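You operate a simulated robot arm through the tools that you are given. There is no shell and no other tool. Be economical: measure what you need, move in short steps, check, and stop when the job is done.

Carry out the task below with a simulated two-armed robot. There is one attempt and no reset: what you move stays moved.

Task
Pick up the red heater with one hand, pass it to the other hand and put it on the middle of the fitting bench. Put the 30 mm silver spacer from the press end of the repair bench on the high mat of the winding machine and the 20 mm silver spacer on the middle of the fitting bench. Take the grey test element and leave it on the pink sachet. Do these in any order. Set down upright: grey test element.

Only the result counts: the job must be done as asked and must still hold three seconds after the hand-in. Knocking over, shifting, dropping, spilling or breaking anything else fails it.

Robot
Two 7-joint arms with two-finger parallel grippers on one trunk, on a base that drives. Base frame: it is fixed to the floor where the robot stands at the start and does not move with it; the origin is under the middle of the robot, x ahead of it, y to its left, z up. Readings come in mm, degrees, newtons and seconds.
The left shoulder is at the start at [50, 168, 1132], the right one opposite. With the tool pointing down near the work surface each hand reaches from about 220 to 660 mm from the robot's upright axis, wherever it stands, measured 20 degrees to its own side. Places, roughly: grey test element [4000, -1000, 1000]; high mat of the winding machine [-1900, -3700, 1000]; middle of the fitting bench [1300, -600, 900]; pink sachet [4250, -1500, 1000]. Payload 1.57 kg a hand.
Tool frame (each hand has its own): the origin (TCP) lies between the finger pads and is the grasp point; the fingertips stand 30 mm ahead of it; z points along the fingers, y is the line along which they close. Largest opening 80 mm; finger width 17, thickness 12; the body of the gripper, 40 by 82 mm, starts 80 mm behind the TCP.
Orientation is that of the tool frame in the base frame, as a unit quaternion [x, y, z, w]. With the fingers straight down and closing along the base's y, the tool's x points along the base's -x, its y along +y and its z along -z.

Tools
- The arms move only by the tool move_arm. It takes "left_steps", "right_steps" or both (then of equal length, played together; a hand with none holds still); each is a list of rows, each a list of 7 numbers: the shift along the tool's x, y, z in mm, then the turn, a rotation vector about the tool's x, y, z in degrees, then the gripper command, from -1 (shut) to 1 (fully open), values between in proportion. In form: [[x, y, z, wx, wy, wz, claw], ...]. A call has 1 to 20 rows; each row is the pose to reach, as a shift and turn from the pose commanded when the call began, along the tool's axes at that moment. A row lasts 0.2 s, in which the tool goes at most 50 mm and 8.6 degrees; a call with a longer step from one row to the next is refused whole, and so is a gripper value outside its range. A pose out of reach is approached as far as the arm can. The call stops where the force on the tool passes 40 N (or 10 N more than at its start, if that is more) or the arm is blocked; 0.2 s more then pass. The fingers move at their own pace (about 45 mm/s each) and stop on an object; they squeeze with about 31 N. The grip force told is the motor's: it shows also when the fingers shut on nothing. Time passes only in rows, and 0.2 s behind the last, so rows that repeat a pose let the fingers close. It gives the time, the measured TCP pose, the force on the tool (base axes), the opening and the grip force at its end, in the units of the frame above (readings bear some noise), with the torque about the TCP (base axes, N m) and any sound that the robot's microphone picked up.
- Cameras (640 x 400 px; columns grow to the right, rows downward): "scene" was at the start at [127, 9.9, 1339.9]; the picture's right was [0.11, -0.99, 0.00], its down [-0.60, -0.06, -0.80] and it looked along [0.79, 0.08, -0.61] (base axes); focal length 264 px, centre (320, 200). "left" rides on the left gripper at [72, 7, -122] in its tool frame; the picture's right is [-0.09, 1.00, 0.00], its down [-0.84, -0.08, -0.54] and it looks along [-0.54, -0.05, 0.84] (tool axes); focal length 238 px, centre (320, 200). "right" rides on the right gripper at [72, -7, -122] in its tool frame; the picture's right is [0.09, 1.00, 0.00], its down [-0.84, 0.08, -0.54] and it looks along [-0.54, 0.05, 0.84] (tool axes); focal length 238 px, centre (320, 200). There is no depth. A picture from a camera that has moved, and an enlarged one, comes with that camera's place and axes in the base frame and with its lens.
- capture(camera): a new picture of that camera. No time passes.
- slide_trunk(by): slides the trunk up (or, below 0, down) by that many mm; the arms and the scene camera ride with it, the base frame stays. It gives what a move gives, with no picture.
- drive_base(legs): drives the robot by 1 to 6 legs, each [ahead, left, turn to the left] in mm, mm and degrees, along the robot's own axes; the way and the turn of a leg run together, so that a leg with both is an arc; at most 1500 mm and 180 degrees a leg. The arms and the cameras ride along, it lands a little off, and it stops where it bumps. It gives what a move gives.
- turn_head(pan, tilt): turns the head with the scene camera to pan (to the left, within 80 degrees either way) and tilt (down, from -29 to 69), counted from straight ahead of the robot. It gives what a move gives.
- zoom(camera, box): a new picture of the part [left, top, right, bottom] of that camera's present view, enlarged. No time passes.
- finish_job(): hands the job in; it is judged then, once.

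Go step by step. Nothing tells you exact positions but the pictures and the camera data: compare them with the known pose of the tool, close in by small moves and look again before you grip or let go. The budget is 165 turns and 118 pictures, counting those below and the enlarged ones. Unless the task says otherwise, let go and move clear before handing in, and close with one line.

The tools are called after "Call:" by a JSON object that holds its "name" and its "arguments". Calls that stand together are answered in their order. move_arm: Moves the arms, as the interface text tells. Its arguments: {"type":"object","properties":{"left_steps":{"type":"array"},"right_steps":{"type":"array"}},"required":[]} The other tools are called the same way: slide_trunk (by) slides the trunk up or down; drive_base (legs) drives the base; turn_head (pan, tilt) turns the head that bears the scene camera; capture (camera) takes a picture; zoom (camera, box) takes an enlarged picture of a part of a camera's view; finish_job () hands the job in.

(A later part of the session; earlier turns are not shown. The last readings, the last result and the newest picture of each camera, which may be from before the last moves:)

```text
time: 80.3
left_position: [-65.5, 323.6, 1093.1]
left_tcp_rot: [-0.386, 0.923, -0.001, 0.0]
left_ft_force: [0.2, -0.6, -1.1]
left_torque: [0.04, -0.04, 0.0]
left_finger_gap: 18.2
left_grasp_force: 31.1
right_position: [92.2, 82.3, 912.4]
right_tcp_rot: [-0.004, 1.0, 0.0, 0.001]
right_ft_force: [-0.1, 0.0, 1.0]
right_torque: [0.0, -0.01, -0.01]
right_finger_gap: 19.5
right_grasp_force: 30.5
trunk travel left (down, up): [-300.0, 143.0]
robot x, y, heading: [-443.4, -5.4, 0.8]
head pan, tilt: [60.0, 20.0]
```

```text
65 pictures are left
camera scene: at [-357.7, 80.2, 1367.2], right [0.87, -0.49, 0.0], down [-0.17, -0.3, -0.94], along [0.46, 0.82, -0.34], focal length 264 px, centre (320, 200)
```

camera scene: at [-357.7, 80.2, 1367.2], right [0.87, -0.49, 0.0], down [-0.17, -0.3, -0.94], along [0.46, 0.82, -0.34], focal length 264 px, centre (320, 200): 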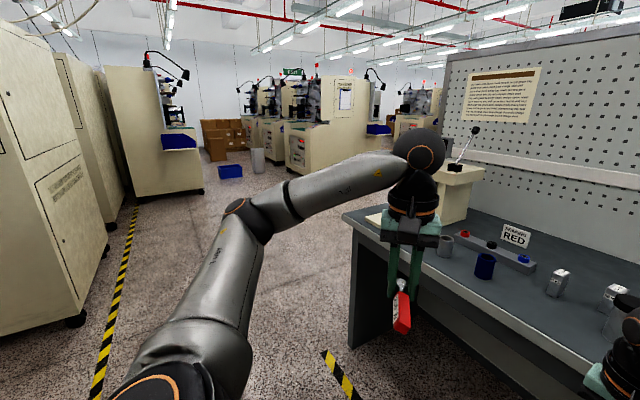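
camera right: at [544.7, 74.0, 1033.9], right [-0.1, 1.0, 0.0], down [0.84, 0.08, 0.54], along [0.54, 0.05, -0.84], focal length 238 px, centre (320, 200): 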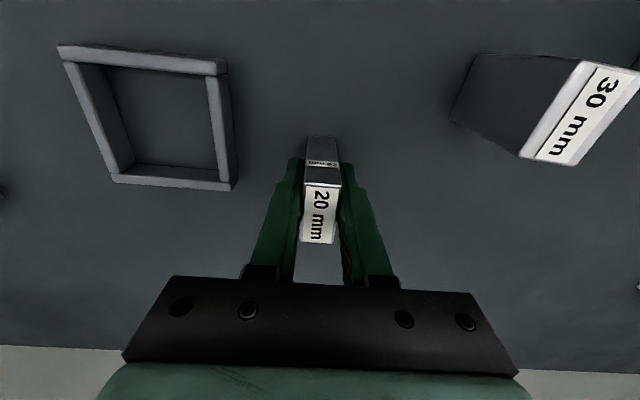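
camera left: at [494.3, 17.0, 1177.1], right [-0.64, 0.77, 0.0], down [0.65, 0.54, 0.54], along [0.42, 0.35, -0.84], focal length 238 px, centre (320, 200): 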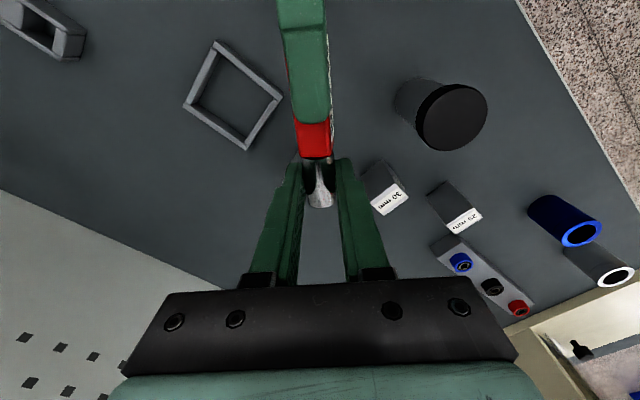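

The arm move was refused, so the drive dragged the hand along at low height. The corridor at y≈80 should have been clear of the jar and caps, but I need to check the bench.

Call:
{"name": "turn_head", "arguments": {"pan": 0, "tilt": 35}}

Call:
{"name": "capture", "arguments": {"camera": "scene"}}

```text
time: 81.6
left_position: [-67.4, 323.2, 1094.2]
left_tcp_rot: [-0.386, 0.923, 0.0, 0.0]
left_ft_force: [-0.3, 0.1, -0.9]
left_torque: [0.0, -0.04, -0.04]
left_finger_gap: 18.1
left_grasp_force: 30.5
right_position: [91.6, 81.8, 910.9]
right_tcp_rot: [-0.005, 1.0, 0.001, 0.001]
right_ft_force: [-0.4, 0.1, 0.0]
right_torque: [-0.02, 0.01, -0.03]
right_finger_gap: 19.7
right_grasp_force: 30.8
trunk travel left (down, up): [-300.0, 143.0]
robot x, y, heading: [-443.5, -2.7, 0.1]
head pan, tilt: [0.0, 35.0]
```

```text
64 pictures are left
camera scene: at [-315.8, -0.1, 1343.4], right [0.01, -1.0, 0.0], down [-0.57, 0.0, -0.82], along [0.82, 0.01, -0.57], focal length 264 px, centre (320, 200)
```

scene: 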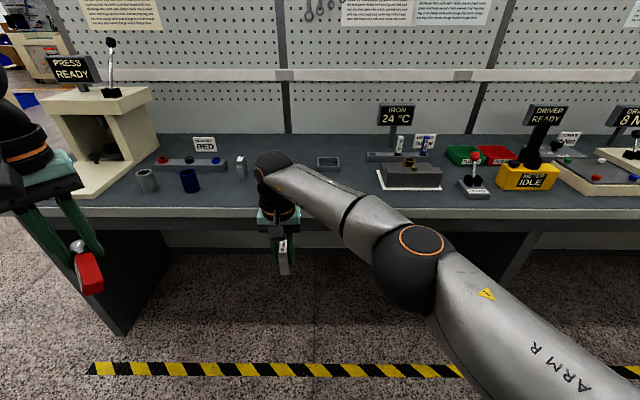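

Nothing seems fallen so far, but the arm hides part. I'll tuck the right arm and look again.

Call:
{"name": "move_arm", "arguments": {"right_steps": [[0, 0, -40, 0, 0, 0, -1], [10, -10, -80, 0, 0, 0, -1], [30, -30, -115, 0, 0, 0, -1], [55, -55, -145, 0, 0, 0, -1], [80, -85, -165, 0, 0, 0, -1], [105, -120, -178, 0, 0, 0, -1], [131, -150, -178, 0, 0, 0, -1]]}}

Call:
{"name": "capture", "arguments": {"camera": "scene"}}

Call:
{"name": "zoom", "arguments": {"camera": "scene", "box": [180, 130, 380, 255]}}

```text
time: 83.2
left_position: [-67.0, 322.2, 1091.6]
left_tcp_rot: [-0.386, 0.922, 0.0, 0.0]
left_ft_force: [-0.1, -0.3, -0.3]
left_torque: [0.01, 0.0, 0.0]
left_finger_gap: 18.5
left_grasp_force: 30.9
right_position: [-41.0, -69.3, 1091.1]
right_tcp_rot: [-0.004, 1.0, 0.0, 0.001]
right_ft_force: [-0.1, 0.1, -1.4]
right_torque: [0.0, -0.01, 0.01]
right_finger_gap: 19.5
right_grasp_force: 31.0
trunk travel left (down, up): [-300.0, 143.0]
robot x, y, heading: [-447.1, -2.4, 0.3]
head pan, tilt: [0.0, 35.0]
```

```text
63 pictures are left
camera scene: at [-316.0, -0.8, 1343.4], right [0.01, -1.0, 0.0], down [-0.57, 0.0, -0.82], along [0.82, 0.01, -0.57], focal length 264 px, centre (320, 200)
```

scene: 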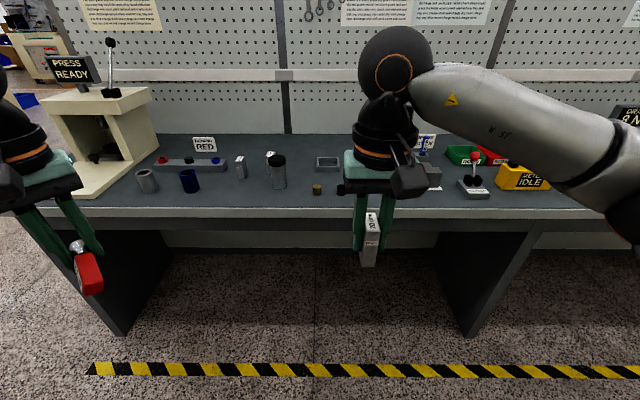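

```text
3.20 times, centred on (280, 192) of scene
camera zoom: at [-316.0, -0.8, 1343.4], right [0.01, -1.0, 0.0], down [-0.57, 0.0, -0.82], along [0.82, 0.01, -0.57], focal length 846 px, centre (448, 224)
```

zoom: 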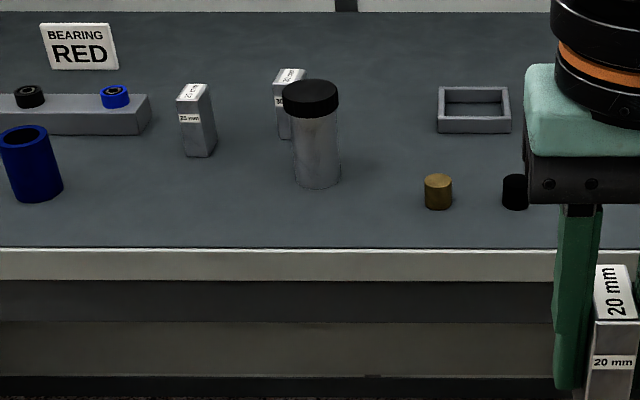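

Everything on the bench is still in place. I'll drive left past the press end and look ahead.

Call:
{"name": "drive_base", "arguments": {"legs": [[0, 1500, 0], [0, 250, 0]]}}

Call:
{"name": "turn_head", "arguments": {"pan": -20, "tilt": 15}}

Call:
{"name": "capture", "arguments": {"camera": "scene"}}

```text
time: 91.9
left_position: [-78.3, 2051.2, 1093.3]
left_tcp_rot: [-0.385, 0.923, -0.001, 0.001]
left_ft_force: [-0.3, -0.4, -0.3]
left_torque: [0.0, -0.03, -0.01]
left_finger_gap: 18.1
left_grasp_force: 31.2
right_position: [-52.4, 1660.1, 1092.0]
right_tcp_rot: [-0.004, 1.0, -0.001, 0.001]
right_ft_force: [0.2, 0.2, -1.9]
right_torque: [0.01, 0.01, 0.0]
right_finger_gap: 19.6
right_grasp_force: 30.6
trunk travel left (down, up): [-300.0, 143.0]
robot x, y, heading: [-456.4, 1723.1, -0.0]
head pan, tilt: [0.0, 35.0]
```

```text
time: 92.8
left_position: [-79.3, 2050.0, 1093.2]
left_tcp_rot: [-0.385, 0.923, -0.001, 0.001]
left_ft_force: [0.5, -0.5, -0.7]
left_torque: [0.06, -0.06, -0.02]
left_finger_gap: 18.3
left_grasp_force: 30.6
right_position: [-53.0, 1659.7, 1090.4]
right_tcp_rot: [-0.003, 1.0, 0.0, 0.0]
right_ft_force: [0.0, 0.1, -1.5]
right_torque: [0.03, 0.0, 0.0]
right_finger_gap: 19.7
right_grasp_force: 31.3
trunk travel left (down, up): [-300.0, 143.0]
robot x, y, heading: [-455.9, 1724.3, 0.1]
head pan, tilt: [-20.0, 15.0]
```

```text
61 pictures are left
camera scene: at [-328.2, 1695.7, 1375.3], right [-0.34, -0.94, 0.0], down [-0.24, 0.09, -0.97], along [0.91, -0.33, -0.26], focal length 264 px, centre (320, 200)
```

scene: 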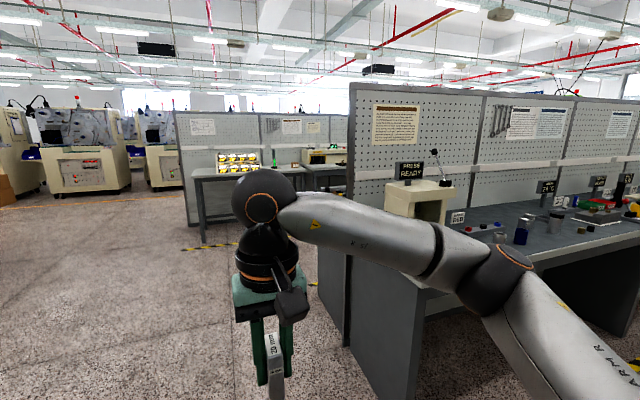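

The passage is clear, and another bench stands at about x>3100. I'll drive round the end of the wall and look towards the fitting bench.

Call:
{"name": "drive_base", "arguments": {"legs": [[1200, 150, 0], [1200, 0, 0]]}}

Call:
{"name": "turn_head", "arguments": {"pan": -75, "tilt": 20}}

Call:
{"name": "capture", "arguments": {"camera": "scene"}}

Call:
{"name": "turn_head", "arguments": {"pan": -25, "tilt": 15}}

Call:
{"name": "capture", "arguments": {"camera": "scene"}}

```text
time: 104.7
left_position: [2365.6, 2173.8, 1092.7]
left_tcp_rot: [-0.37, 0.929, -0.001, 0.0]
left_ft_force: [0.0, 0.4, -1.4]
left_torque: [0.02, -0.01, -0.01]
left_finger_gap: 18.1
left_grasp_force: 30.8
right_position: [2379.3, 1782.3, 1090.4]
right_tcp_rot: [0.013, 1.0, 0.0, 0.0]
right_ft_force: [0.1, 0.6, -2.2]
right_torque: [-0.05, 0.05, 0.0]
right_finger_gap: 19.7
right_grasp_force: 31.0
trunk travel left (down, up): [-300.0, 143.0]
robot x, y, heading: [1975.9, 1862.2, -1.7]
head pan, tilt: [-20.0, 15.0]
```

```text
time: 106.0
left_position: [2366.2, 2175.4, 1093.2]
left_tcp_rot: [-0.369, 0.929, -0.001, 0.0]
left_ft_force: [0.4, -0.4, 0.2]
left_torque: [0.01, -0.01, 0.04]
left_finger_gap: 17.9
left_grasp_force: 30.6
right_position: [2378.5, 1781.9, 1090.7]
right_tcp_rot: [0.013, 1.0, 0.0, 0.0]
right_ft_force: [0.5, -0.7, -0.8]
right_torque: [-0.04, 0.03, 0.03]
right_finger_gap: 19.7
right_grasp_force: 31.0
trunk travel left (down, up): [-300.0, 143.0]
robot x, y, heading: [1976.2, 1860.8, -1.6]
head pan, tilt: [-75.0, 20.0]
```

```text
60 pictures are left
camera scene: at [2039.0, 1772.2, 1367.2], right [-0.97, -0.23, 0.0], down [-0.08, 0.33, -0.94], along [0.22, -0.91, -0.34], focal length 264 px, centre (320, 200)
```

scene: 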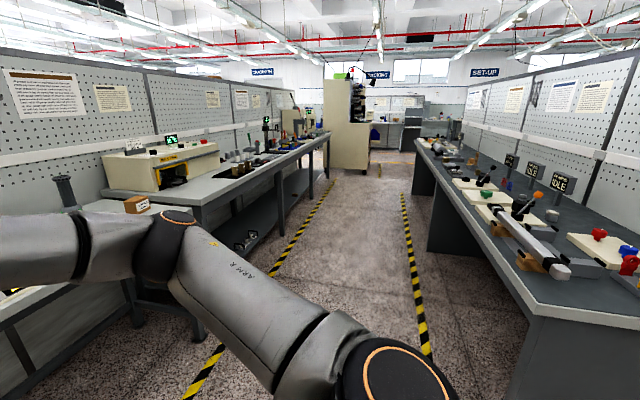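

```text
time: 107.1
left_position: [2365.2, 2174.9, 1092.6]
left_tcp_rot: [-0.37, 0.929, 0.0, 0.0]
left_ft_force: [0.0, -0.7, -0.3]
left_torque: [0.03, -0.02, -0.02]
left_finger_gap: 18.2
left_grasp_force: 31.0
right_position: [2379.9, 1782.2, 1090.2]
right_tcp_rot: [0.013, 1.0, 0.0, 0.0]
right_ft_force: [0.0, 0.9, -1.7]
right_torque: [-0.03, 0.0, -0.04]
right_finger_gap: 19.7
right_grasp_force: 31.2
trunk travel left (down, up): [-300.0, 143.0]
robot x, y, heading: [1977.9, 1865.3, -1.7]
head pan, tilt: [-25.0, 15.0]
```

```text
59 pictures are left
camera scene: at [2100.9, 1820.9, 1375.3], right [-0.45, -0.89, 0.0], down [-0.23, 0.12, -0.97], along [0.86, -0.43, -0.26], focal length 264 px, centre (320, 200)
```

scene: 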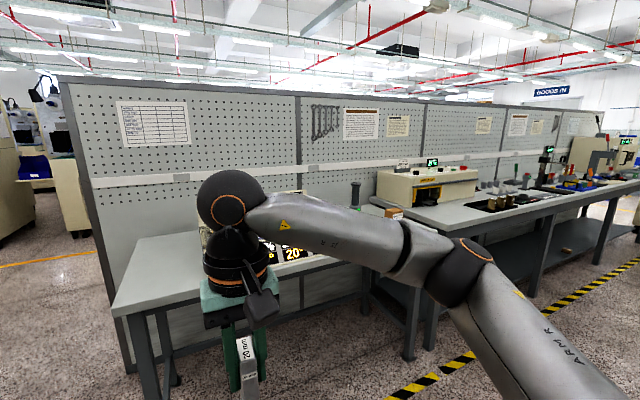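

An aisle runs along −y between the fitting bench (front edge x≈1600) and benches at x≈2950. I'll turn round to face −x and strafe down the aisle.

Call:
{"name": "drive_base", "arguments": {"legs": [[0, 0, 180], [-300, 0, 1.7], [0, 1300, 0]]}}

Call:
{"name": "turn_head", "arguments": {"pan": 40, "tilt": 22}}

Call:
{"name": "capture", "arguments": {"camera": "scene"}}

```text
time: 122.8
left_position: [1826.7, 223.1, 1093.2]
left_tcp_rot: [0.935, 0.355, -0.001, -0.001]
left_ft_force: [0.2, -0.5, -0.5]
left_torque: [0.02, 0.04, -0.01]
left_finger_gap: 18.0
left_grasp_force: 30.7
right_position: [1826.0, 614.2, 1090.0]
right_tcp_rot: [1.0, -0.029, 0.0, -0.001]
right_ft_force: [0.5, -0.5, -1.2]
right_torque: [-0.02, 0.01, 0.02]
right_finger_gap: 19.7
right_grasp_force: 31.2
trunk travel left (down, up): [-300.0, 143.0]
robot x, y, heading: [2223.3, 520.6, 176.5]
head pan, tilt: [-25.0, 15.0]
```

```text
time: 124.1
left_position: [1826.8, 223.9, 1092.6]
left_tcp_rot: [0.935, 0.355, 0.0, -0.001]
left_ft_force: [0.9, 1.0, 0.0]
left_torque: [-0.03, 0.01, -0.01]
left_finger_gap: 18.0
left_grasp_force: 30.5
right_position: [1825.5, 616.4, 1090.9]
right_tcp_rot: [1.0, -0.029, 0.0, -0.001]
right_ft_force: [-0.3, -1.0, -1.4]
right_torque: [0.01, -0.02, 0.0]
right_finger_gap: 19.7
right_grasp_force: 31.2
trunk travel left (down, up): [-300.0, 143.0]
robot x, y, heading: [2226.7, 523.8, 176.5]
head pan, tilt: [40.0, 22.0]
```

```text
58 pictures are left
camera scene: at [2111.1, 470.1, 1364.0], right [-0.6, 0.8, 0.0], down [0.3, 0.22, -0.93], along [-0.75, -0.55, -0.37], focal length 264 px, centre (320, 200)
```

scene: 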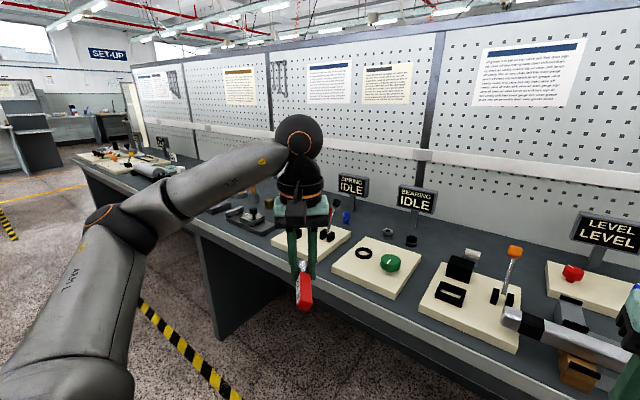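

Continuing along the bench to its middle at y≈−600.

Call:
{"name": "drive_base", "arguments": {"legs": [[0, 1050, 3.5]]}}

Call:
{"name": "turn_head", "arguments": {"pan": 0, "tilt": 30}}

Call:
{"name": "capture", "arguments": {"camera": "scene"}}

```text
time: 129.5
left_position: [1810.1, -850.2, 1093.9]
left_tcp_rot: [0.924, 0.381, -0.001, -0.001]
left_ft_force: [-0.6, 0.4, -1.3]
left_torque: [0.0, 0.03, 0.03]
left_finger_gap: 18.0
left_grasp_force: 31.2
right_position: [1786.6, -457.5, 1089.9]
right_tcp_rot: [1.0, -0.001, 0.0, -0.001]
right_ft_force: [-0.3, 0.4, -1.8]
right_torque: [0.0, 0.03, 0.01]
right_finger_gap: 19.6
right_grasp_force: 30.9
trunk travel left (down, up): [-300.0, 143.0]
robot x, y, heading: [2190.1, -529.3, 179.7]
head pan, tilt: [40.0, 22.0]
```

```text
time: 130.6
left_position: [1809.9, -850.9, 1092.6]
left_tcp_rot: [0.925, 0.381, 0.0, -0.001]
left_ft_force: [0.4, -0.3, -0.8]
left_torque: [-0.01, 0.03, -0.02]
left_finger_gap: 18.1
left_grasp_force: 30.9
right_position: [1786.5, -459.1, 1091.2]
right_tcp_rot: [1.0, -0.002, 0.0, 0.0]
right_ft_force: [0.9, -1.1, -2.2]
right_torque: [-0.02, 0.01, 0.0]
right_finger_gap: 19.9
right_grasp_force: 30.7
trunk travel left (down, up): [-300.0, 143.0]
robot x, y, heading: [2191.6, -527.6, 179.4]
head pan, tilt: [0.0, 30.0]
```

```text
57 pictures are left
camera scene: at [2061.0, -528.3, 1351.2], right [0.0, 1.0, 0.0], down [0.5, 0.0, -0.87], along [-0.87, 0.0, -0.5], focal length 264 px, centre (320, 200)
```

scene: 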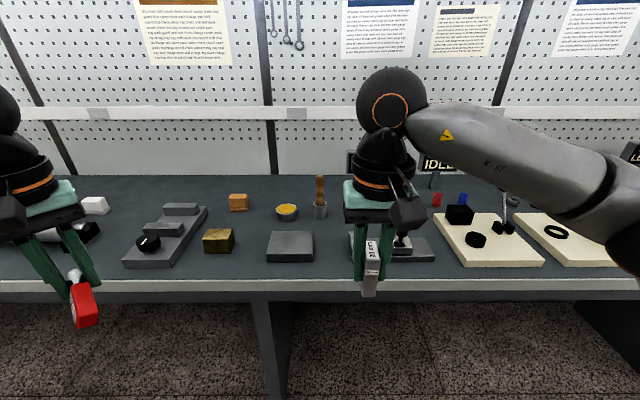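

I'll zoom in on the middle of the bench to pick free spots.

Call:
{"name": "zoom", "arguments": {"camera": "scene", "box": [190, 160, 430, 310]}}

Call:
{"name": "capture", "arguments": {"camera": "right"}}

```text
2.67 times, centred on (310, 235) of scene
camera zoom: at [2061.0, -528.3, 1351.2], right [0.0, 1.0, 0.0], down [0.5, 0.0, -0.87], along [-0.87, 0.0, -0.5], focal length 705 px, centre (347, 107)
```

zoom: 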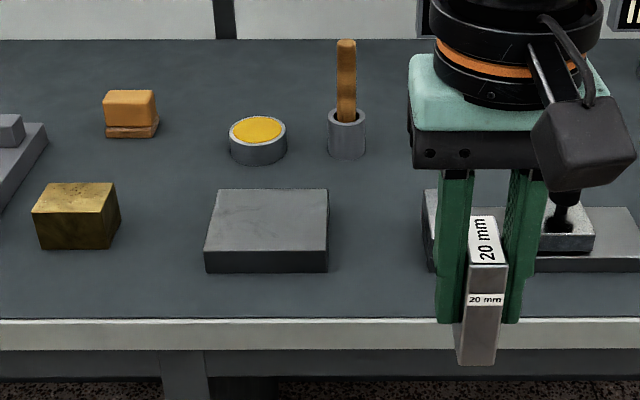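

```text
55 pictures are left
camera right: at [1859.2, -451.8, 1213.5], right [0.09, -1.0, 0.0], down [-0.84, -0.08, 0.54], along [-0.54, -0.05, -0.84], focal length 238 px, centre (320, 200)
```

right: 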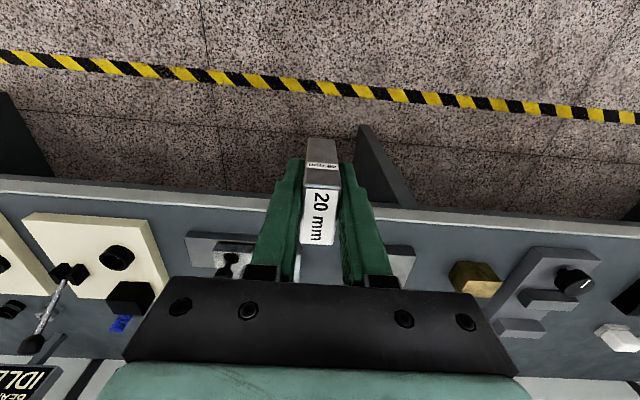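

Free corridors: y≈−500 (between the grey plate and the vise) and y≈−716 (between the brass block and the plate). I'll drive up to the bench and straighten the heater's direction.

Call:
{"name": "drive_base", "arguments": {"legs": [[250, 75, 0.5]]}}

Call:
{"name": "move_arm", "arguments": {"left_steps": [[0, 0, 0, 0, 0, 7.5, -1], [0, 0, 0, 0, 0, 15, -1], [0, 0, 0, 0, 0, 22.5, -1], [0, 0, 0, 0, 0, 30, -1], [0, 0, 0, 0, 0, 37.5, -1], [0, 0, 0, 0, 0, 45, -1]]}}

Call:
{"name": "turn_head", "arguments": {"pan": 0, "tilt": 48}}

Call:
{"name": "capture", "arguments": {"camera": "scene"}}

Call:
{"name": "capture", "arguments": {"camera": "left"}}

```text
time: 132.5
left_position: [1569.7, -931.0, 1093.1]
left_tcp_rot: [0.922, 0.387, 0.0, -0.001]
left_ft_force: [-0.2, 0.4, -1.3]
left_torque: [0.02, -0.04, -0.02]
left_finger_gap: 18.1
left_grasp_force: 31.2
right_position: [1541.4, -539.4, 1091.2]
right_tcp_rot: [1.0, 0.005, 0.0, -0.001]
right_ft_force: [-0.4, -0.1, -2.4]
right_torque: [-0.02, -0.03, -0.03]
right_finger_gap: 19.5
right_grasp_force: 30.8
trunk travel left (down, up): [-300.0, 143.0]
robot x, y, heading: [1948.2, -603.3, -179.3]
head pan, tilt: [0.0, 30.0]
```

```text
time: 133.9
left_position: [1569.5, -930.7, 1092.6]
left_tcp_rot: [1.0, 0.002, -0.001, 0.0]
left_ft_force: [0.1, -0.4, -0.2]
left_torque: [0.02, 0.02, -0.01]
left_finger_gap: 18.0
left_grasp_force: 31.1
right_position: [1542.9, -539.4, 1090.9]
right_tcp_rot: [1.0, 0.005, 0.0, -0.001]
right_ft_force: [0.1, 0.2, -2.4]
right_torque: [0.02, -0.04, -0.03]
right_finger_gap: 19.6
right_grasp_force: 30.9
trunk travel left (down, up): [-300.0, 143.0]
robot x, y, heading: [1946.9, -606.0, -179.3]
head pan, tilt: [0.0, 30.0]
```

```text
time: 134.7
left_position: [1569.5, -930.0, 1093.7]
left_tcp_rot: [1.0, 0.005, -0.001, 0.0]
left_ft_force: [-1.6, -0.3, -0.6]
left_torque: [0.01, 0.03, -0.01]
left_finger_gap: 18.1
left_grasp_force: 31.2
right_position: [1542.0, -538.5, 1090.6]
right_tcp_rot: [1.0, 0.004, 0.0, -0.001]
right_ft_force: [0.5, -0.5, -0.9]
right_torque: [-0.02, -0.02, 0.03]
right_finger_gap: 19.5
right_grasp_force: 30.9
trunk travel left (down, up): [-300.0, 143.0]
robot x, y, heading: [1945.1, -605.0, -179.7]
head pan, tilt: [0.0, 48.0]
```

```text
54 pictures are left
camera scene: at [1828.9, -605.3, 1324.4], right [-0.01, 1.0, 0.0], down [0.74, 0.01, -0.67], along [-0.67, -0.01, -0.74], focal length 264 px, centre (320, 200)
```

scene: 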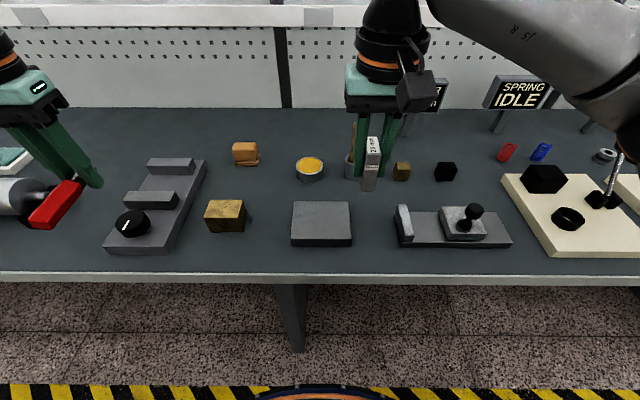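

```text
53 pictures are left
camera left: at [1643.2, -937.2, 1216.6], right [-0.08, -1.0, 0.0], down [-0.84, 0.07, 0.54], along [-0.54, 0.05, -0.84], focal length 238 px, centre (320, 200)
```

left: 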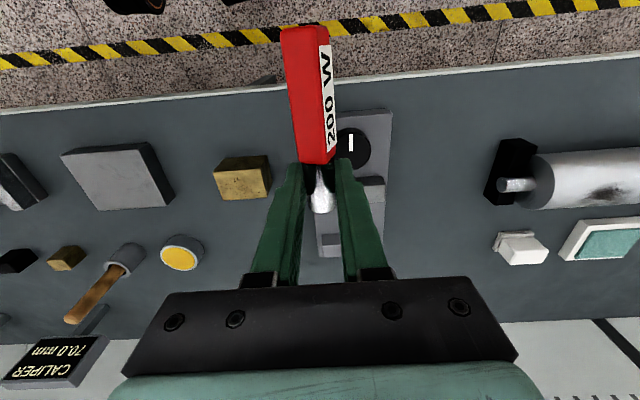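

Corridors confirmed. Moving the left hand over [1400,−716] and the right over [1450,−497], both at mid height.

Call:
{"name": "move_arm", "arguments": {"left_steps": [[-28, -36, 0, 0, 0, 0, -1], [-56, -72, 0, 0, 0, 0, -1], [-85, -108, 0, 0, 0, 0, -1], [-113, -144, 0, 0, 0, 0, -1], [-141, -180, 0, 0, 0, 0, -1], [-169, -214, 20, 0, 0, 0, -1], [-169, -214, 60, 0, 0, 0, -1], [-169, -214, 100, 0, 0, 0, -1], [-169, -214, 120, 0, 0, 0, -1]], "right_steps": [[-15, -7, 0, 0, 0, 0, -1], [-30, -14, 0, 0, 0, 0, -1], [-46, -21, 0, 0, 0, 0, -1], [-61, -28, 0, 0, 0, 0, -1], [-77, -35, 0, 0, 0, 0, -1], [-92, -42, 20, 0, 0, 0, -1], [-92, -42, 60, 0, 0, 0, -1], [-92, -42, 90, 0, 0, 0, -1], [-92, -42, 100, 0, 0, 0, -1]]}}

Call:
{"name": "capture", "arguments": {"camera": "scene"}}

Call:
{"name": "capture", "arguments": {"camera": "right"}}

Call:
{"name": "capture", "arguments": {"camera": "left"}}

```text
time: 136.7
left_position: [1399.2, -718.3, 971.9]
left_tcp_rot: [1.0, 0.005, -0.001, -0.001]
left_ft_force: [0.2, 0.0, -0.7]
left_torque: [0.01, 0.02, 0.05]
left_finger_gap: 18.4
left_grasp_force: 30.8
right_position: [1449.6, -498.0, 991.4]
right_tcp_rot: [1.0, 0.004, 0.0, -0.001]
right_ft_force: [0.3, -0.2, -1.5]
right_torque: [0.0, 0.0, 0.01]
right_finger_gap: 19.4
right_grasp_force: 30.8
trunk travel left (down, up): [-300.0, 143.0]
robot x, y, heading: [1949.4, -603.0, -179.6]
head pan, tilt: [0.0, 48.0]
```

```text
52 pictures are left
camera scene: at [1828.7, -605.3, 1324.4], right [-0.01, 1.0, 0.0], down [0.74, 0.01, -0.67], along [-0.67, -0.01, -0.74], focal length 264 px, centre (320, 200)
```

scene: 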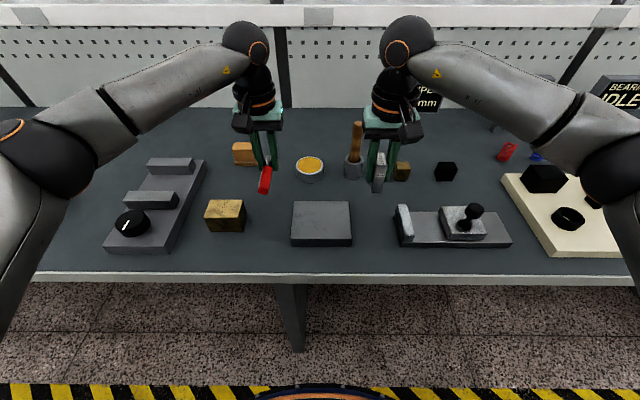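

```text
51 pictures are left
camera right: at [1522.2, -490.0, 1114.2], right [0.1, -0.99, 0.0], down [-0.84, -0.09, 0.54], along [-0.54, -0.05, -0.84], focal length 238 px, centre (320, 200)
```

right: 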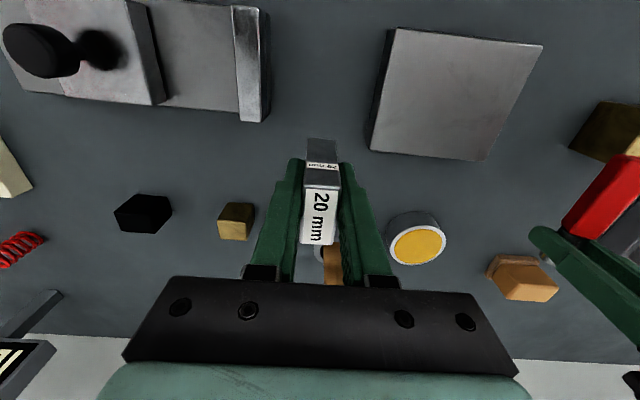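

```text
50 pictures are left
camera left: at [1472.9, -725.2, 1096.3], right [-0.08, -1.0, 0.0], down [-0.84, 0.07, 0.54], along [-0.54, 0.05, -0.84], focal length 238 px, centre (320, 200)
```

left: 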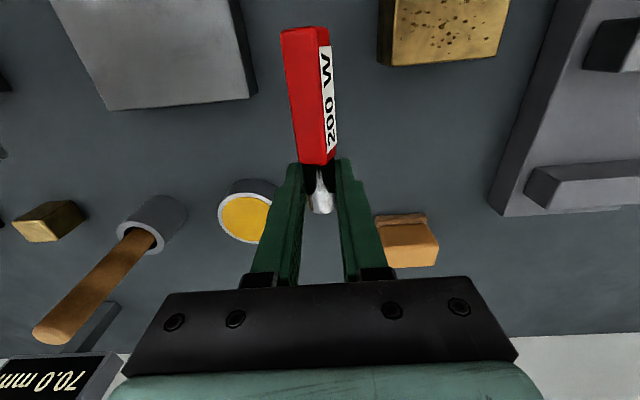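

Both spots are clear below. Lowering both; the heater gets a slight tilt so its red end touches first.

Call:
{"name": "move_arm", "arguments": {"left_steps": [[0, 0, 25, 0, -2, 0, -1], [0, 0, 50, 0, -4, 0, -1], [0, 0, 70, 0, -6, 0, -1], [0, 0, 77, 0, -6, 0, -1], [0, 0, 77, 0, -6, 0, -1]], "right_steps": [[0, 0, 25, 0, 0, 0, -1], [0, 0, 50, 0, 0, 0, -1], [0, 0, 70, 0, 0, 0, -1], [0, 0, 76, 0, 0, 0, -1], [0, 0, 78, 0, 0, 0, -1]]}}

Call:
{"name": "zoom", "arguments": {"camera": "scene", "box": [220, 120, 420, 245]}}

```text
time: 137.9
left_position: [1397.3, -717.4, 896.5]
left_tcp_rot: [0.999, 0.004, -0.053, 0.001]
left_ft_force: [-0.1, 1.3, -0.8]
left_torque: [-0.01, 0.01, -0.01]
left_finger_gap: 18.2
left_grasp_force: 31.2
right_position: [1449.8, -498.1, 913.8]
right_tcp_rot: [1.0, 0.006, 0.0, -0.001]
right_ft_force: [-0.3, -0.3, -1.5]
right_torque: [-0.04, 0.0, -0.02]
right_finger_gap: 19.6
right_grasp_force: 30.9
trunk travel left (down, up): [-300.0, 143.0]
robot x, y, heading: [1947.4, -605.5, -179.3]
head pan, tilt: [0.0, 48.0]
```

```text
3.20 times, centred on (320, 182) of scene
camera zoom: at [1828.8, -605.2, 1324.3], right [-0.01, 1.0, 0.0], down [0.74, 0.01, -0.67], along [-0.67, -0.01, -0.74], focal length 846 px, centre (320, 256)
```

zoom: 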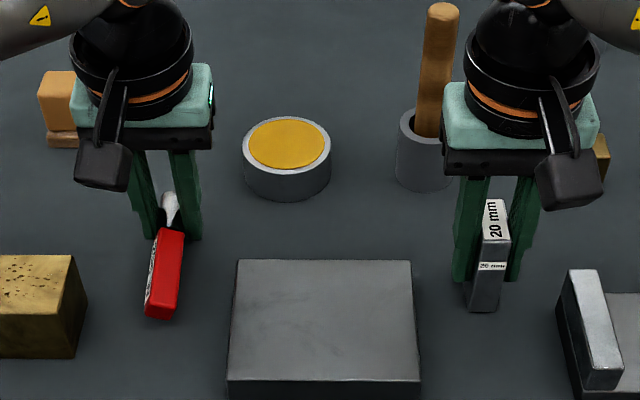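

Still hovering slightly. A few more millimetres each.

Call:
{"name": "move_arm", "arguments": {"left_steps": [[0, 0, 1, 0, 0, 0, -1], [0, 0, 2, 0, 0, 0, -1], [0, 0, 3, 0, 0, 0, -1]], "right_steps": [[0, 0, 1, 0, 0, 0, -1], [0, 0, 2, 0, 0, 0, -1], [0, 0, 2, 0, 0, 0, -1]]}}

```text
time: 138.7
left_position: [1399.2, -719.4, 893.8]
left_tcp_rot: [0.999, 0.005, -0.053, 0.0]
left_ft_force: [0.6, -0.4, 0.1]
left_torque: [-0.01, 0.03, 0.0]
left_finger_gap: 18.2
left_grasp_force: 31.0
right_position: [1450.2, -497.6, 911.5]
right_tcp_rot: [1.0, 0.005, -0.002, -0.001]
right_ft_force: [1.2, 0.6, -0.5]
right_torque: [0.04, 0.02, -0.04]
right_finger_gap: 19.7
right_grasp_force: 30.6
trunk travel left (down, up): [-300.0, 143.0]
robot x, y, heading: [1947.3, -603.5, -179.7]
head pan, tilt: [0.0, 48.0]
```

Near contact. Releasing both gently and rising straight.

Call:
{"name": "move_arm", "arguments": {"left_steps": [[0, 0, 1, 0, 0, 0, -0.4], [0, 0, 1, 0, 0, 0, -0.2], [0, 0, 1, 0, 0, 0, 0], [0, 0, 1, 0, 0, 0, 0], [0, 0, 1, 0, 0, 0, 0], [0, 0, -30, 0, 0, 0, 0], [0, 0, -70, 0, 0, 0, 0], [0, 0, -110, 0, 0, 0, 0]], "right_steps": [[0, 0, 1, 0, 0, 0, -0.4], [0, 0, 1, 0, 0, 0, -0.2], [0, 0, 1, 0, 0, 0, 0], [0, 0, 1, 0, 0, 0, 0.1], [0, 0, 1, 0, 0, 0, 0.1], [0, 0, -30, 0, 0, 0, 0.1], [0, 0, -70, 0, 0, 0, 0.1], [0, 0, -110, 0, 0, 0, 0.1]]}}

Call:
{"name": "zoom", "arguments": {"camera": "scene", "box": [220, 120, 420, 245]}}

```text
time: 140.5
left_position: [1410.5, -714.9, 1001.3]
left_tcp_rot: [0.999, 0.004, -0.053, 0.0]
left_ft_force: [0.6, 0.5, 0.3]
left_torque: [0.04, 0.0, 0.0]
left_finger_gap: 40.1
left_grasp_force: 0.0
right_position: [1449.6, -500.9, 1023.3]
right_tcp_rot: [1.0, 0.005, -0.001, 0.0]
right_ft_force: [-0.6, 0.2, 0.1]
right_torque: [-0.02, -0.01, 0.02]
right_finger_gap: 43.9
right_grasp_force: 0.2
trunk travel left (down, up): [-300.0, 143.0]
robot x, y, heading: [1944.1, -606.2, -179.5]
head pan, tilt: [0.0, 48.0]
```

```text
3.20 times, centred on (320, 182) of scene
camera zoom: at [1829.5, -605.2, 1324.4], right [-0.01, 1.0, 0.0], down [0.74, 0.01, -0.67], along [-0.67, -0.01, -0.74], focal length 846 px, centre (320, 256)
```

zoom: 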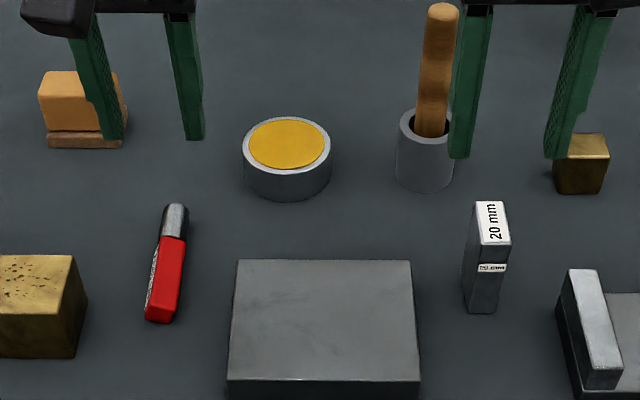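

Both items are placed well. Now I raise and tuck the arms, back off, and look towards the other side for the test element.

Call:
{"name": "move_arm", "arguments": {"left_steps": [[0, 0, -45, 0, 2, 0, 1], [0, 20, -85, 0, 4, 0, 1], [20, 60, -85, 0, 6, 0, 1], [40, 100, -85, 0, 6, 0, 1], [60, 130, -85, 0, 6, 0, 1]], "right_steps": [[0, 0, -35, 0, 0, 0, 1], [20, 0, -65, 0, 0, 0, 1], [45, 0, -65, 0, 0, 0, 1], [75, 0, -65, 0, 0, 0, 1], [95, 0, -65, 0, 0, 0, 1]]}}

Call:
{"name": "drive_base", "arguments": {"legs": [[-320, 0, 0], [0, 0, 180]]}}

Call:
{"name": "turn_head", "arguments": {"pan": 0, "tilt": 15}}

Call:
{"name": "capture", "arguments": {"camera": "scene"}}

```text
time: 141.7
left_position: [1478.8, -849.6, 1081.5]
left_tcp_rot: [1.0, 0.003, -0.001, -0.001]
left_ft_force: [0.0, -0.1, -0.4]
left_torque: [-0.04, -0.01, -0.01]
left_finger_gap: 79.9
left_grasp_force: 0.0
right_position: [1546.5, -499.2, 1086.7]
right_tcp_rot: [1.0, 0.006, -0.001, 0.0]
right_ft_force: [0.3, -0.2, -0.2]
right_torque: [0.02, 0.02, 0.01]
right_finger_gap: 80.0
right_grasp_force: 0.1
trunk travel left (down, up): [-300.0, 143.0]
robot x, y, heading: [1950.3, -604.6, -179.2]
head pan, tilt: [0.0, 48.0]
```

```text
time: 150.9
left_position: [2767.3, -421.0, 1080.8]
left_tcp_rot: [0.061, 0.998, 0.001, 0.001]
left_ft_force: [-0.7, -0.5, -0.2]
left_torque: [0.01, 0.0, 0.01]
left_finger_gap: 80.1
left_grasp_force: 0.0
right_position: [2655.6, -759.8, 1084.4]
right_tcp_rot: [0.06, 0.998, 0.0, 0.001]
right_ft_force: [-0.2, -0.5, 0.1]
right_torque: [-0.02, -0.01, -0.01]
right_finger_gap: 80.0
right_grasp_force: 0.0
trunk travel left (down, up): [-300.0, 143.0]
robot x, y, heading: [2269.7, -603.2, -6.8]
head pan, tilt: [0.0, 48.0]
```

```text
time: 151.9
left_position: [2767.2, -421.0, 1081.3]
left_tcp_rot: [0.06, 0.998, 0.0, 0.001]
left_ft_force: [-0.4, 0.0, -0.2]
left_torque: [0.01, 0.0, -0.01]
left_finger_gap: 79.9
left_grasp_force: 0.0
right_position: [2656.1, -760.4, 1084.6]
right_tcp_rot: [0.06, 0.998, 0.0, 0.001]
right_ft_force: [0.0, 0.3, -0.6]
right_torque: [0.01, -0.02, 0.0]
right_finger_gap: 80.0
right_grasp_force: 0.0
trunk travel left (down, up): [-300.0, 143.0]
robot x, y, heading: [2266.9, -603.5, -6.9]
head pan, tilt: [0.0, 15.0]
```

```text
47 pictures are left
camera scene: at [2404.4, -618.2, 1375.3], right [-0.12, -0.99, 0.0], down [-0.26, 0.03, -0.97], along [0.96, -0.12, -0.26], focal length 264 px, centre (320, 200)
```

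scene: 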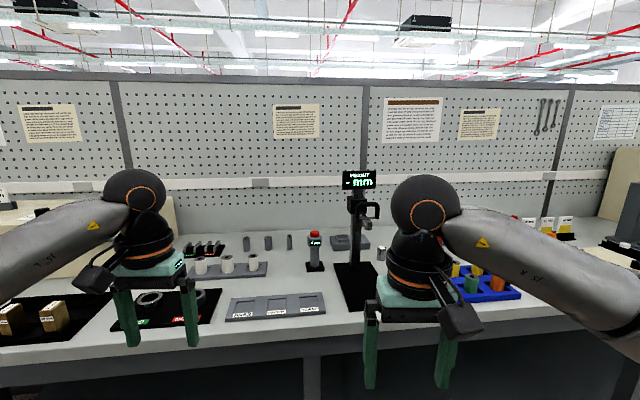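

That bench backs onto a wall at x≈3630, so the test element is on its far side. I'll go round by the known left end and look.

Call:
{"name": "drive_base", "arguments": {"legs": [[0, 0, 6.9], [0, 1500, 0], [0, 1500, 0], [0, 450, 0]]}}

Call:
{"name": "turn_head", "arguments": {"pan": -15, "tilt": 12}}

Call:
{"name": "capture", "arguments": {"camera": "scene"}}

```text
time: 169.4
left_position: [2849.5, 3098.3, 1082.5]
left_tcp_rot: [0.022, 1.0, -0.001, 0.001]
left_ft_force: [-0.1, -0.2, -0.3]
left_torque: [0.01, 0.0, 0.04]
left_finger_gap: 80.1
left_grasp_force: 0.0
right_position: [2764.0, 2751.2, 1085.0]
right_tcp_rot: [0.022, 1.0, -0.001, 0.001]
right_ft_force: [-0.6, 0.0, -0.4]
right_torque: [-0.02, 0.01, -0.02]
right_finger_gap: 80.1
right_grasp_force: 0.0
trunk travel left (down, up): [-300.0, 143.0]
robot x, y, heading: [2366.6, 2881.7, -2.8]
head pan, tilt: [0.0, 15.0]
```

```text
time: 170.1
left_position: [2849.1, 3098.2, 1080.8]
left_tcp_rot: [0.023, 1.0, 0.0, 0.001]
left_ft_force: [-0.7, -0.8, -0.4]
left_torque: [-0.01, 0.01, 0.0]
left_finger_gap: 80.2
left_grasp_force: 0.0
right_position: [2763.1, 2750.5, 1084.2]
right_tcp_rot: [0.022, 1.0, 0.0, 0.001]
right_ft_force: [-0.6, 0.8, -0.2]
right_torque: [-0.02, 0.0, -0.02]
right_finger_gap: 80.2
right_grasp_force: 0.1
trunk travel left (down, up): [-300.0, 143.0]
robot x, y, heading: [2367.0, 2879.3, -2.5]
head pan, tilt: [-15.0, 12.0]
```

```text
46 pictures are left
camera scene: at [2498.2, 2850.5, 1380.3], right [-0.3, -0.95, 0.0], down [-0.2, 0.06, -0.98], along [0.93, -0.3, -0.21], focal length 264 px, centre (320, 200)
```

scene: 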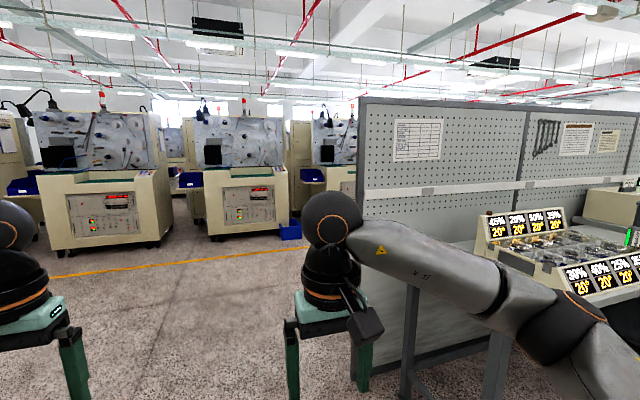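

The way ahead is open (machines only at x≈6800). Driving round the end of this wall.

Call:
{"name": "drive_base", "arguments": {"legs": [[1200, 60, 2.6], [1250, 0, 0]]}}

Call:
{"name": "turn_head", "arguments": {"pan": -75, "tilt": 15}}

Call:
{"name": "capture", "arguments": {"camera": "scene"}}

```text
time: 182.1
left_position: [5274.5, 3215.2, 1081.1]
left_tcp_rot: [-0.009, 1.0, 0.0, 0.0]
left_ft_force: [-0.7, 0.0, 0.5]
left_torque: [0.0, 0.01, 0.0]
left_finger_gap: 80.1
left_grasp_force: 0.1
right_position: [5211.6, 2863.4, 1085.4]
right_tcp_rot: [-0.01, 1.0, 0.0, 0.0]
right_ft_force: [0.2, 0.2, -0.1]
right_torque: [0.04, 0.01, -0.01]
right_finger_gap: 79.9
right_grasp_force: 0.0
trunk travel left (down, up): [-300.0, 143.0]
robot x, y, heading: [4808.8, 2965.4, 1.1]
head pan, tilt: [-15.0, 12.0]
```

```text
time: 183.4
left_position: [5274.6, 3213.2, 1081.1]
left_tcp_rot: [-0.009, 1.0, 0.0, 0.001]
left_ft_force: [0.5, 0.1, 0.1]
left_torque: [-0.02, -0.02, 0.02]
left_finger_gap: 80.0
left_grasp_force: 0.1
right_position: [5211.7, 2863.8, 1085.5]
right_tcp_rot: [-0.009, 1.0, -0.001, 0.0]
right_ft_force: [0.0, 0.6, -0.3]
right_torque: [0.03, -0.03, -0.01]
right_finger_gap: 79.8
right_grasp_force: 0.1
trunk travel left (down, up): [-300.0, 143.0]
robot x, y, heading: [4802.9, 2963.3, 0.9]
head pan, tilt: [-75.0, 15.0]
```

```text
45 pictures are left
camera scene: at [4875.5, 2877.3, 1375.4], right [-0.96, -0.28, 0.0], down [-0.07, 0.25, -0.97], along [0.27, -0.93, -0.26], focal length 264 px, centre (320, 200)
```

scene: 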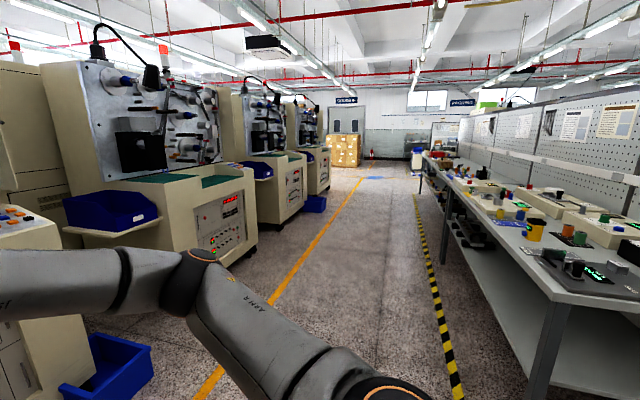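

A long bench runs along −y with its front edge at x≈4300. I'll turn to face it and strafe down to y≈−900.

Call:
{"name": "drive_base", "arguments": {"legs": [[0, 0, 178], [-80, 1500, 0], [0, 1500, 0], [0, 850, 0]]}}

Call:
{"name": "turn_head", "arguments": {"pan": 15, "tilt": 25}}

Call:
{"name": "capture", "arguments": {"camera": "scene"}}

```text
refused: leg 2 is longer than a leg can be; nothing moved
```

```text
time: 185.0
left_position: [5274.2, 3214.7, 1083.1]
left_tcp_rot: [-0.01, 1.0, 0.0, 0.0]
left_ft_force: [0.1, 0.0, -0.2]
left_torque: [0.02, 0.04, 0.03]
left_finger_gap: 79.9
left_grasp_force: 0.2
right_position: [5211.6, 2863.0, 1086.0]
right_tcp_rot: [-0.009, 1.0, 0.0, 0.001]
right_ft_force: [0.4, 0.4, 0.4]
right_torque: [0.0, 0.01, 0.01]
right_finger_gap: 80.0
right_grasp_force: 0.2
trunk travel left (down, up): [-300.0, 143.0]
robot x, y, heading: [4810.0, 2966.2, 1.2]
head pan, tilt: [15.0, 25.0]
```

```text
44 pictures are left
camera scene: at [4938.3, 2992.4, 1359.1], right [0.28, -0.96, 0.0], down [-0.41, -0.12, -0.91], along [0.87, 0.25, -0.42], focal length 264 px, centre (320, 200)
```

scene: 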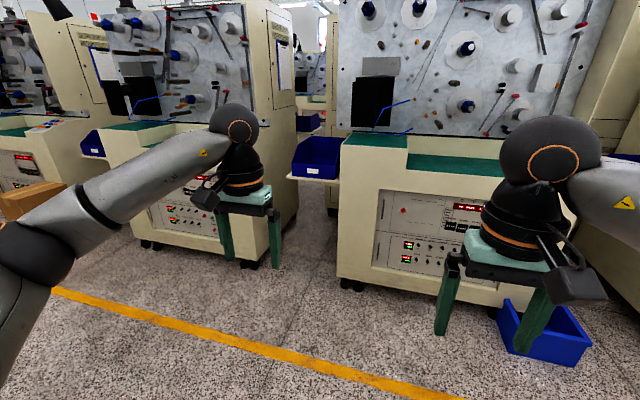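

Call:
{"name": "drive_base", "arguments": {"legs": [[0, 0, 178.5], [-40, 1490, 0], [0, 1500, 0], [0, 850, 0]]}}

Call:
{"name": "turn_head", "arguments": {"pan": 10, "tilt": 25}}

Call:
{"name": "capture", "arguments": {"camera": "scene"}}

```text
time: 211.0
left_position: [4561.0, -1181.8, 1081.5]
left_tcp_rot: [0.999, 0.038, -0.001, -0.001]
left_ft_force: [0.1, 0.1, 0.3]
left_torque: [0.0, -0.02, -0.02]
left_finger_gap: 79.9
left_grasp_force: 0.1
right_position: [4604.9, -826.6, 1086.0]
right_tcp_rot: [0.999, 0.039, -0.001, -0.002]
right_ft_force: [0.3, -0.3, -0.5]
right_torque: [0.02, 0.01, 0.01]
right_finger_gap: 80.0
right_grasp_force: 0.1
trunk travel left (down, up): [-300.0, 143.0]
robot x, y, heading: [5009.8, -905.5, -175.4]
head pan, tilt: [15.0, 25.0]
```

```text
time: 211.7
left_position: [4561.7, -1182.4, 1081.1]
left_tcp_rot: [0.999, 0.038, -0.001, 0.0]
left_ft_force: [0.2, -0.6, 0.6]
left_torque: [0.0, 0.03, -0.02]
left_finger_gap: 79.8
left_grasp_force: 0.2
right_position: [4605.1, -827.7, 1085.5]
right_tcp_rot: [0.999, 0.039, -0.001, 0.0]
right_ft_force: [-0.2, 0.1, -0.4]
right_torque: [-0.03, -0.03, 0.01]
right_finger_gap: 80.0
right_grasp_force: 0.0
trunk travel left (down, up): [-300.0, 143.0]
robot x, y, heading: [5011.4, -904.7, -175.3]
head pan, tilt: [10.0, 25.0]
```

```text
43 pictures are left
camera scene: at [4883.9, -931.2, 1359.1], right [-0.25, 0.97, 0.0], down [0.41, 0.1, -0.91], along [-0.88, -0.23, -0.42], focal length 264 px, centre (320, 200)
```

scene: 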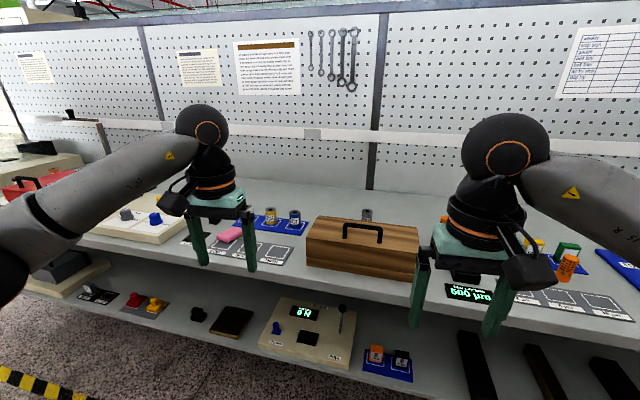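

The pink sachet is on the upper top at left, and a grey cylinder stands behind the wooden box. Zooming in.

Call:
{"name": "zoom", "arguments": {"camera": "scene", "box": [190, 180, 440, 336]}}

Call:
{"name": "zoom", "arguments": {"camera": "scene", "box": [330, 170, 450, 245]}}

```text
2.56 times, centred on (315, 258) of scene
camera zoom: at [4883.9, -931.2, 1359.1], right [-0.25, 0.97, 0.0], down [0.41, 0.1, -0.91], along [-0.88, -0.23, -0.42], focal length 677 px, centre (333, 52)
```

zoom: 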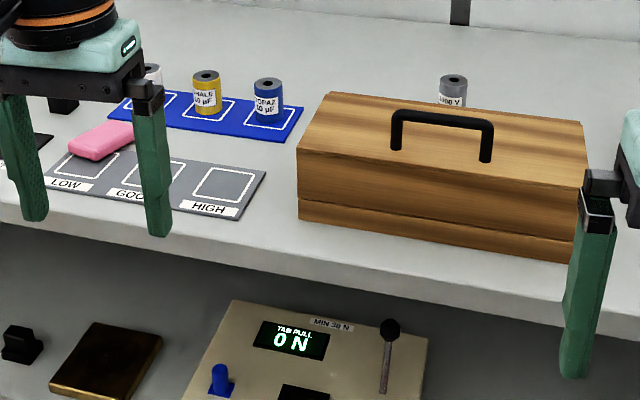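

```text
5.33 times, centred on (390, 208) of scene
camera zoom: at [4883.9, -931.2, 1359.1], right [-0.25, 0.97, 0.0], down [0.41, 0.1, -0.91], along [-0.88, -0.23, -0.42], focal length 1410 px, centre (-53, 160)
```

zoom: 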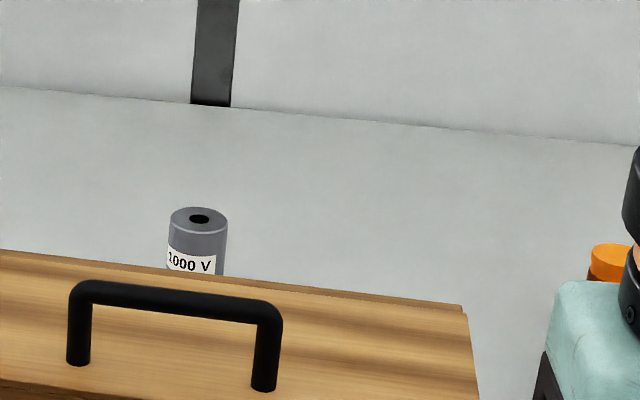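

The grey element (1000 V) is at about [4005,−981] behind the wooden box (top z≈950, x 4146–4283), and the sachet is at about [4210,−1432]. I'll drive closer, with the left hand lined up, and check clearance to the bench.

Call:
{"name": "drive_base", "arguments": {"legs": [[0, 0, -4.7], [280, -140, 0]]}}

Call:
{"name": "turn_head", "arguments": {"pan": 0, "tilt": 60}}

Call:
{"name": "capture", "arguments": {"camera": "scene"}}

```text
time: 214.3
left_position: [4268.1, -1001.1, 1081.7]
left_tcp_rot: [1.0, -0.004, -0.001, 0.0]
left_ft_force: [0.0, -0.2, -0.2]
left_torque: [0.02, -0.02, 0.0]
left_finger_gap: 79.8
left_grasp_force: 0.0
right_position: [4339.3, -650.9, 1084.3]
right_tcp_rot: [1.0, -0.002, 0.0, 0.0]
right_ft_force: [-0.2, 0.0, 0.2]
right_torque: [-0.01, -0.02, 0.01]
right_finger_gap: 80.0
right_grasp_force: 0.1
trunk travel left (down, up): [-300.0, 143.0]
robot x, y, heading: [4736.2, -761.1, 179.6]
head pan, tilt: [10.0, 25.0]
```

```text
time: 215.3
left_position: [4268.2, -1000.6, 1083.0]
left_tcp_rot: [1.0, -0.004, -0.001, 0.0]
left_ft_force: [0.3, 0.1, -0.3]
left_torque: [0.0, 0.02, -0.03]
left_finger_gap: 79.9
left_grasp_force: 0.1
right_position: [4341.4, -651.0, 1085.3]
right_tcp_rot: [1.0, -0.003, -0.001, 0.0]
right_ft_force: [0.2, -0.1, 0.3]
right_torque: [0.01, -0.03, -0.02]
right_finger_gap: 80.0
right_grasp_force: 0.0
trunk travel left (down, up): [-300.0, 143.0]
robot x, y, heading: [4739.7, -761.9, 179.3]
head pan, tilt: [0.0, 60.0]
```

```text
40 pictures are left
camera scene: at [4633.9, -762.7, 1309.1], right [0.01, 1.0, 0.0], down [0.87, -0.01, -0.5], along [-0.5, 0.0, -0.87], focal length 264 px, centre (320, 200)
```

scene: 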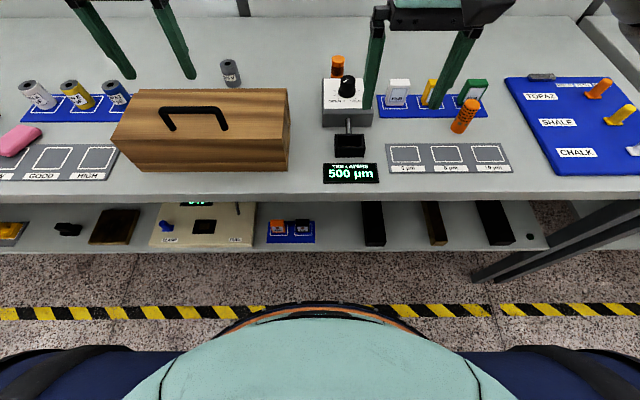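

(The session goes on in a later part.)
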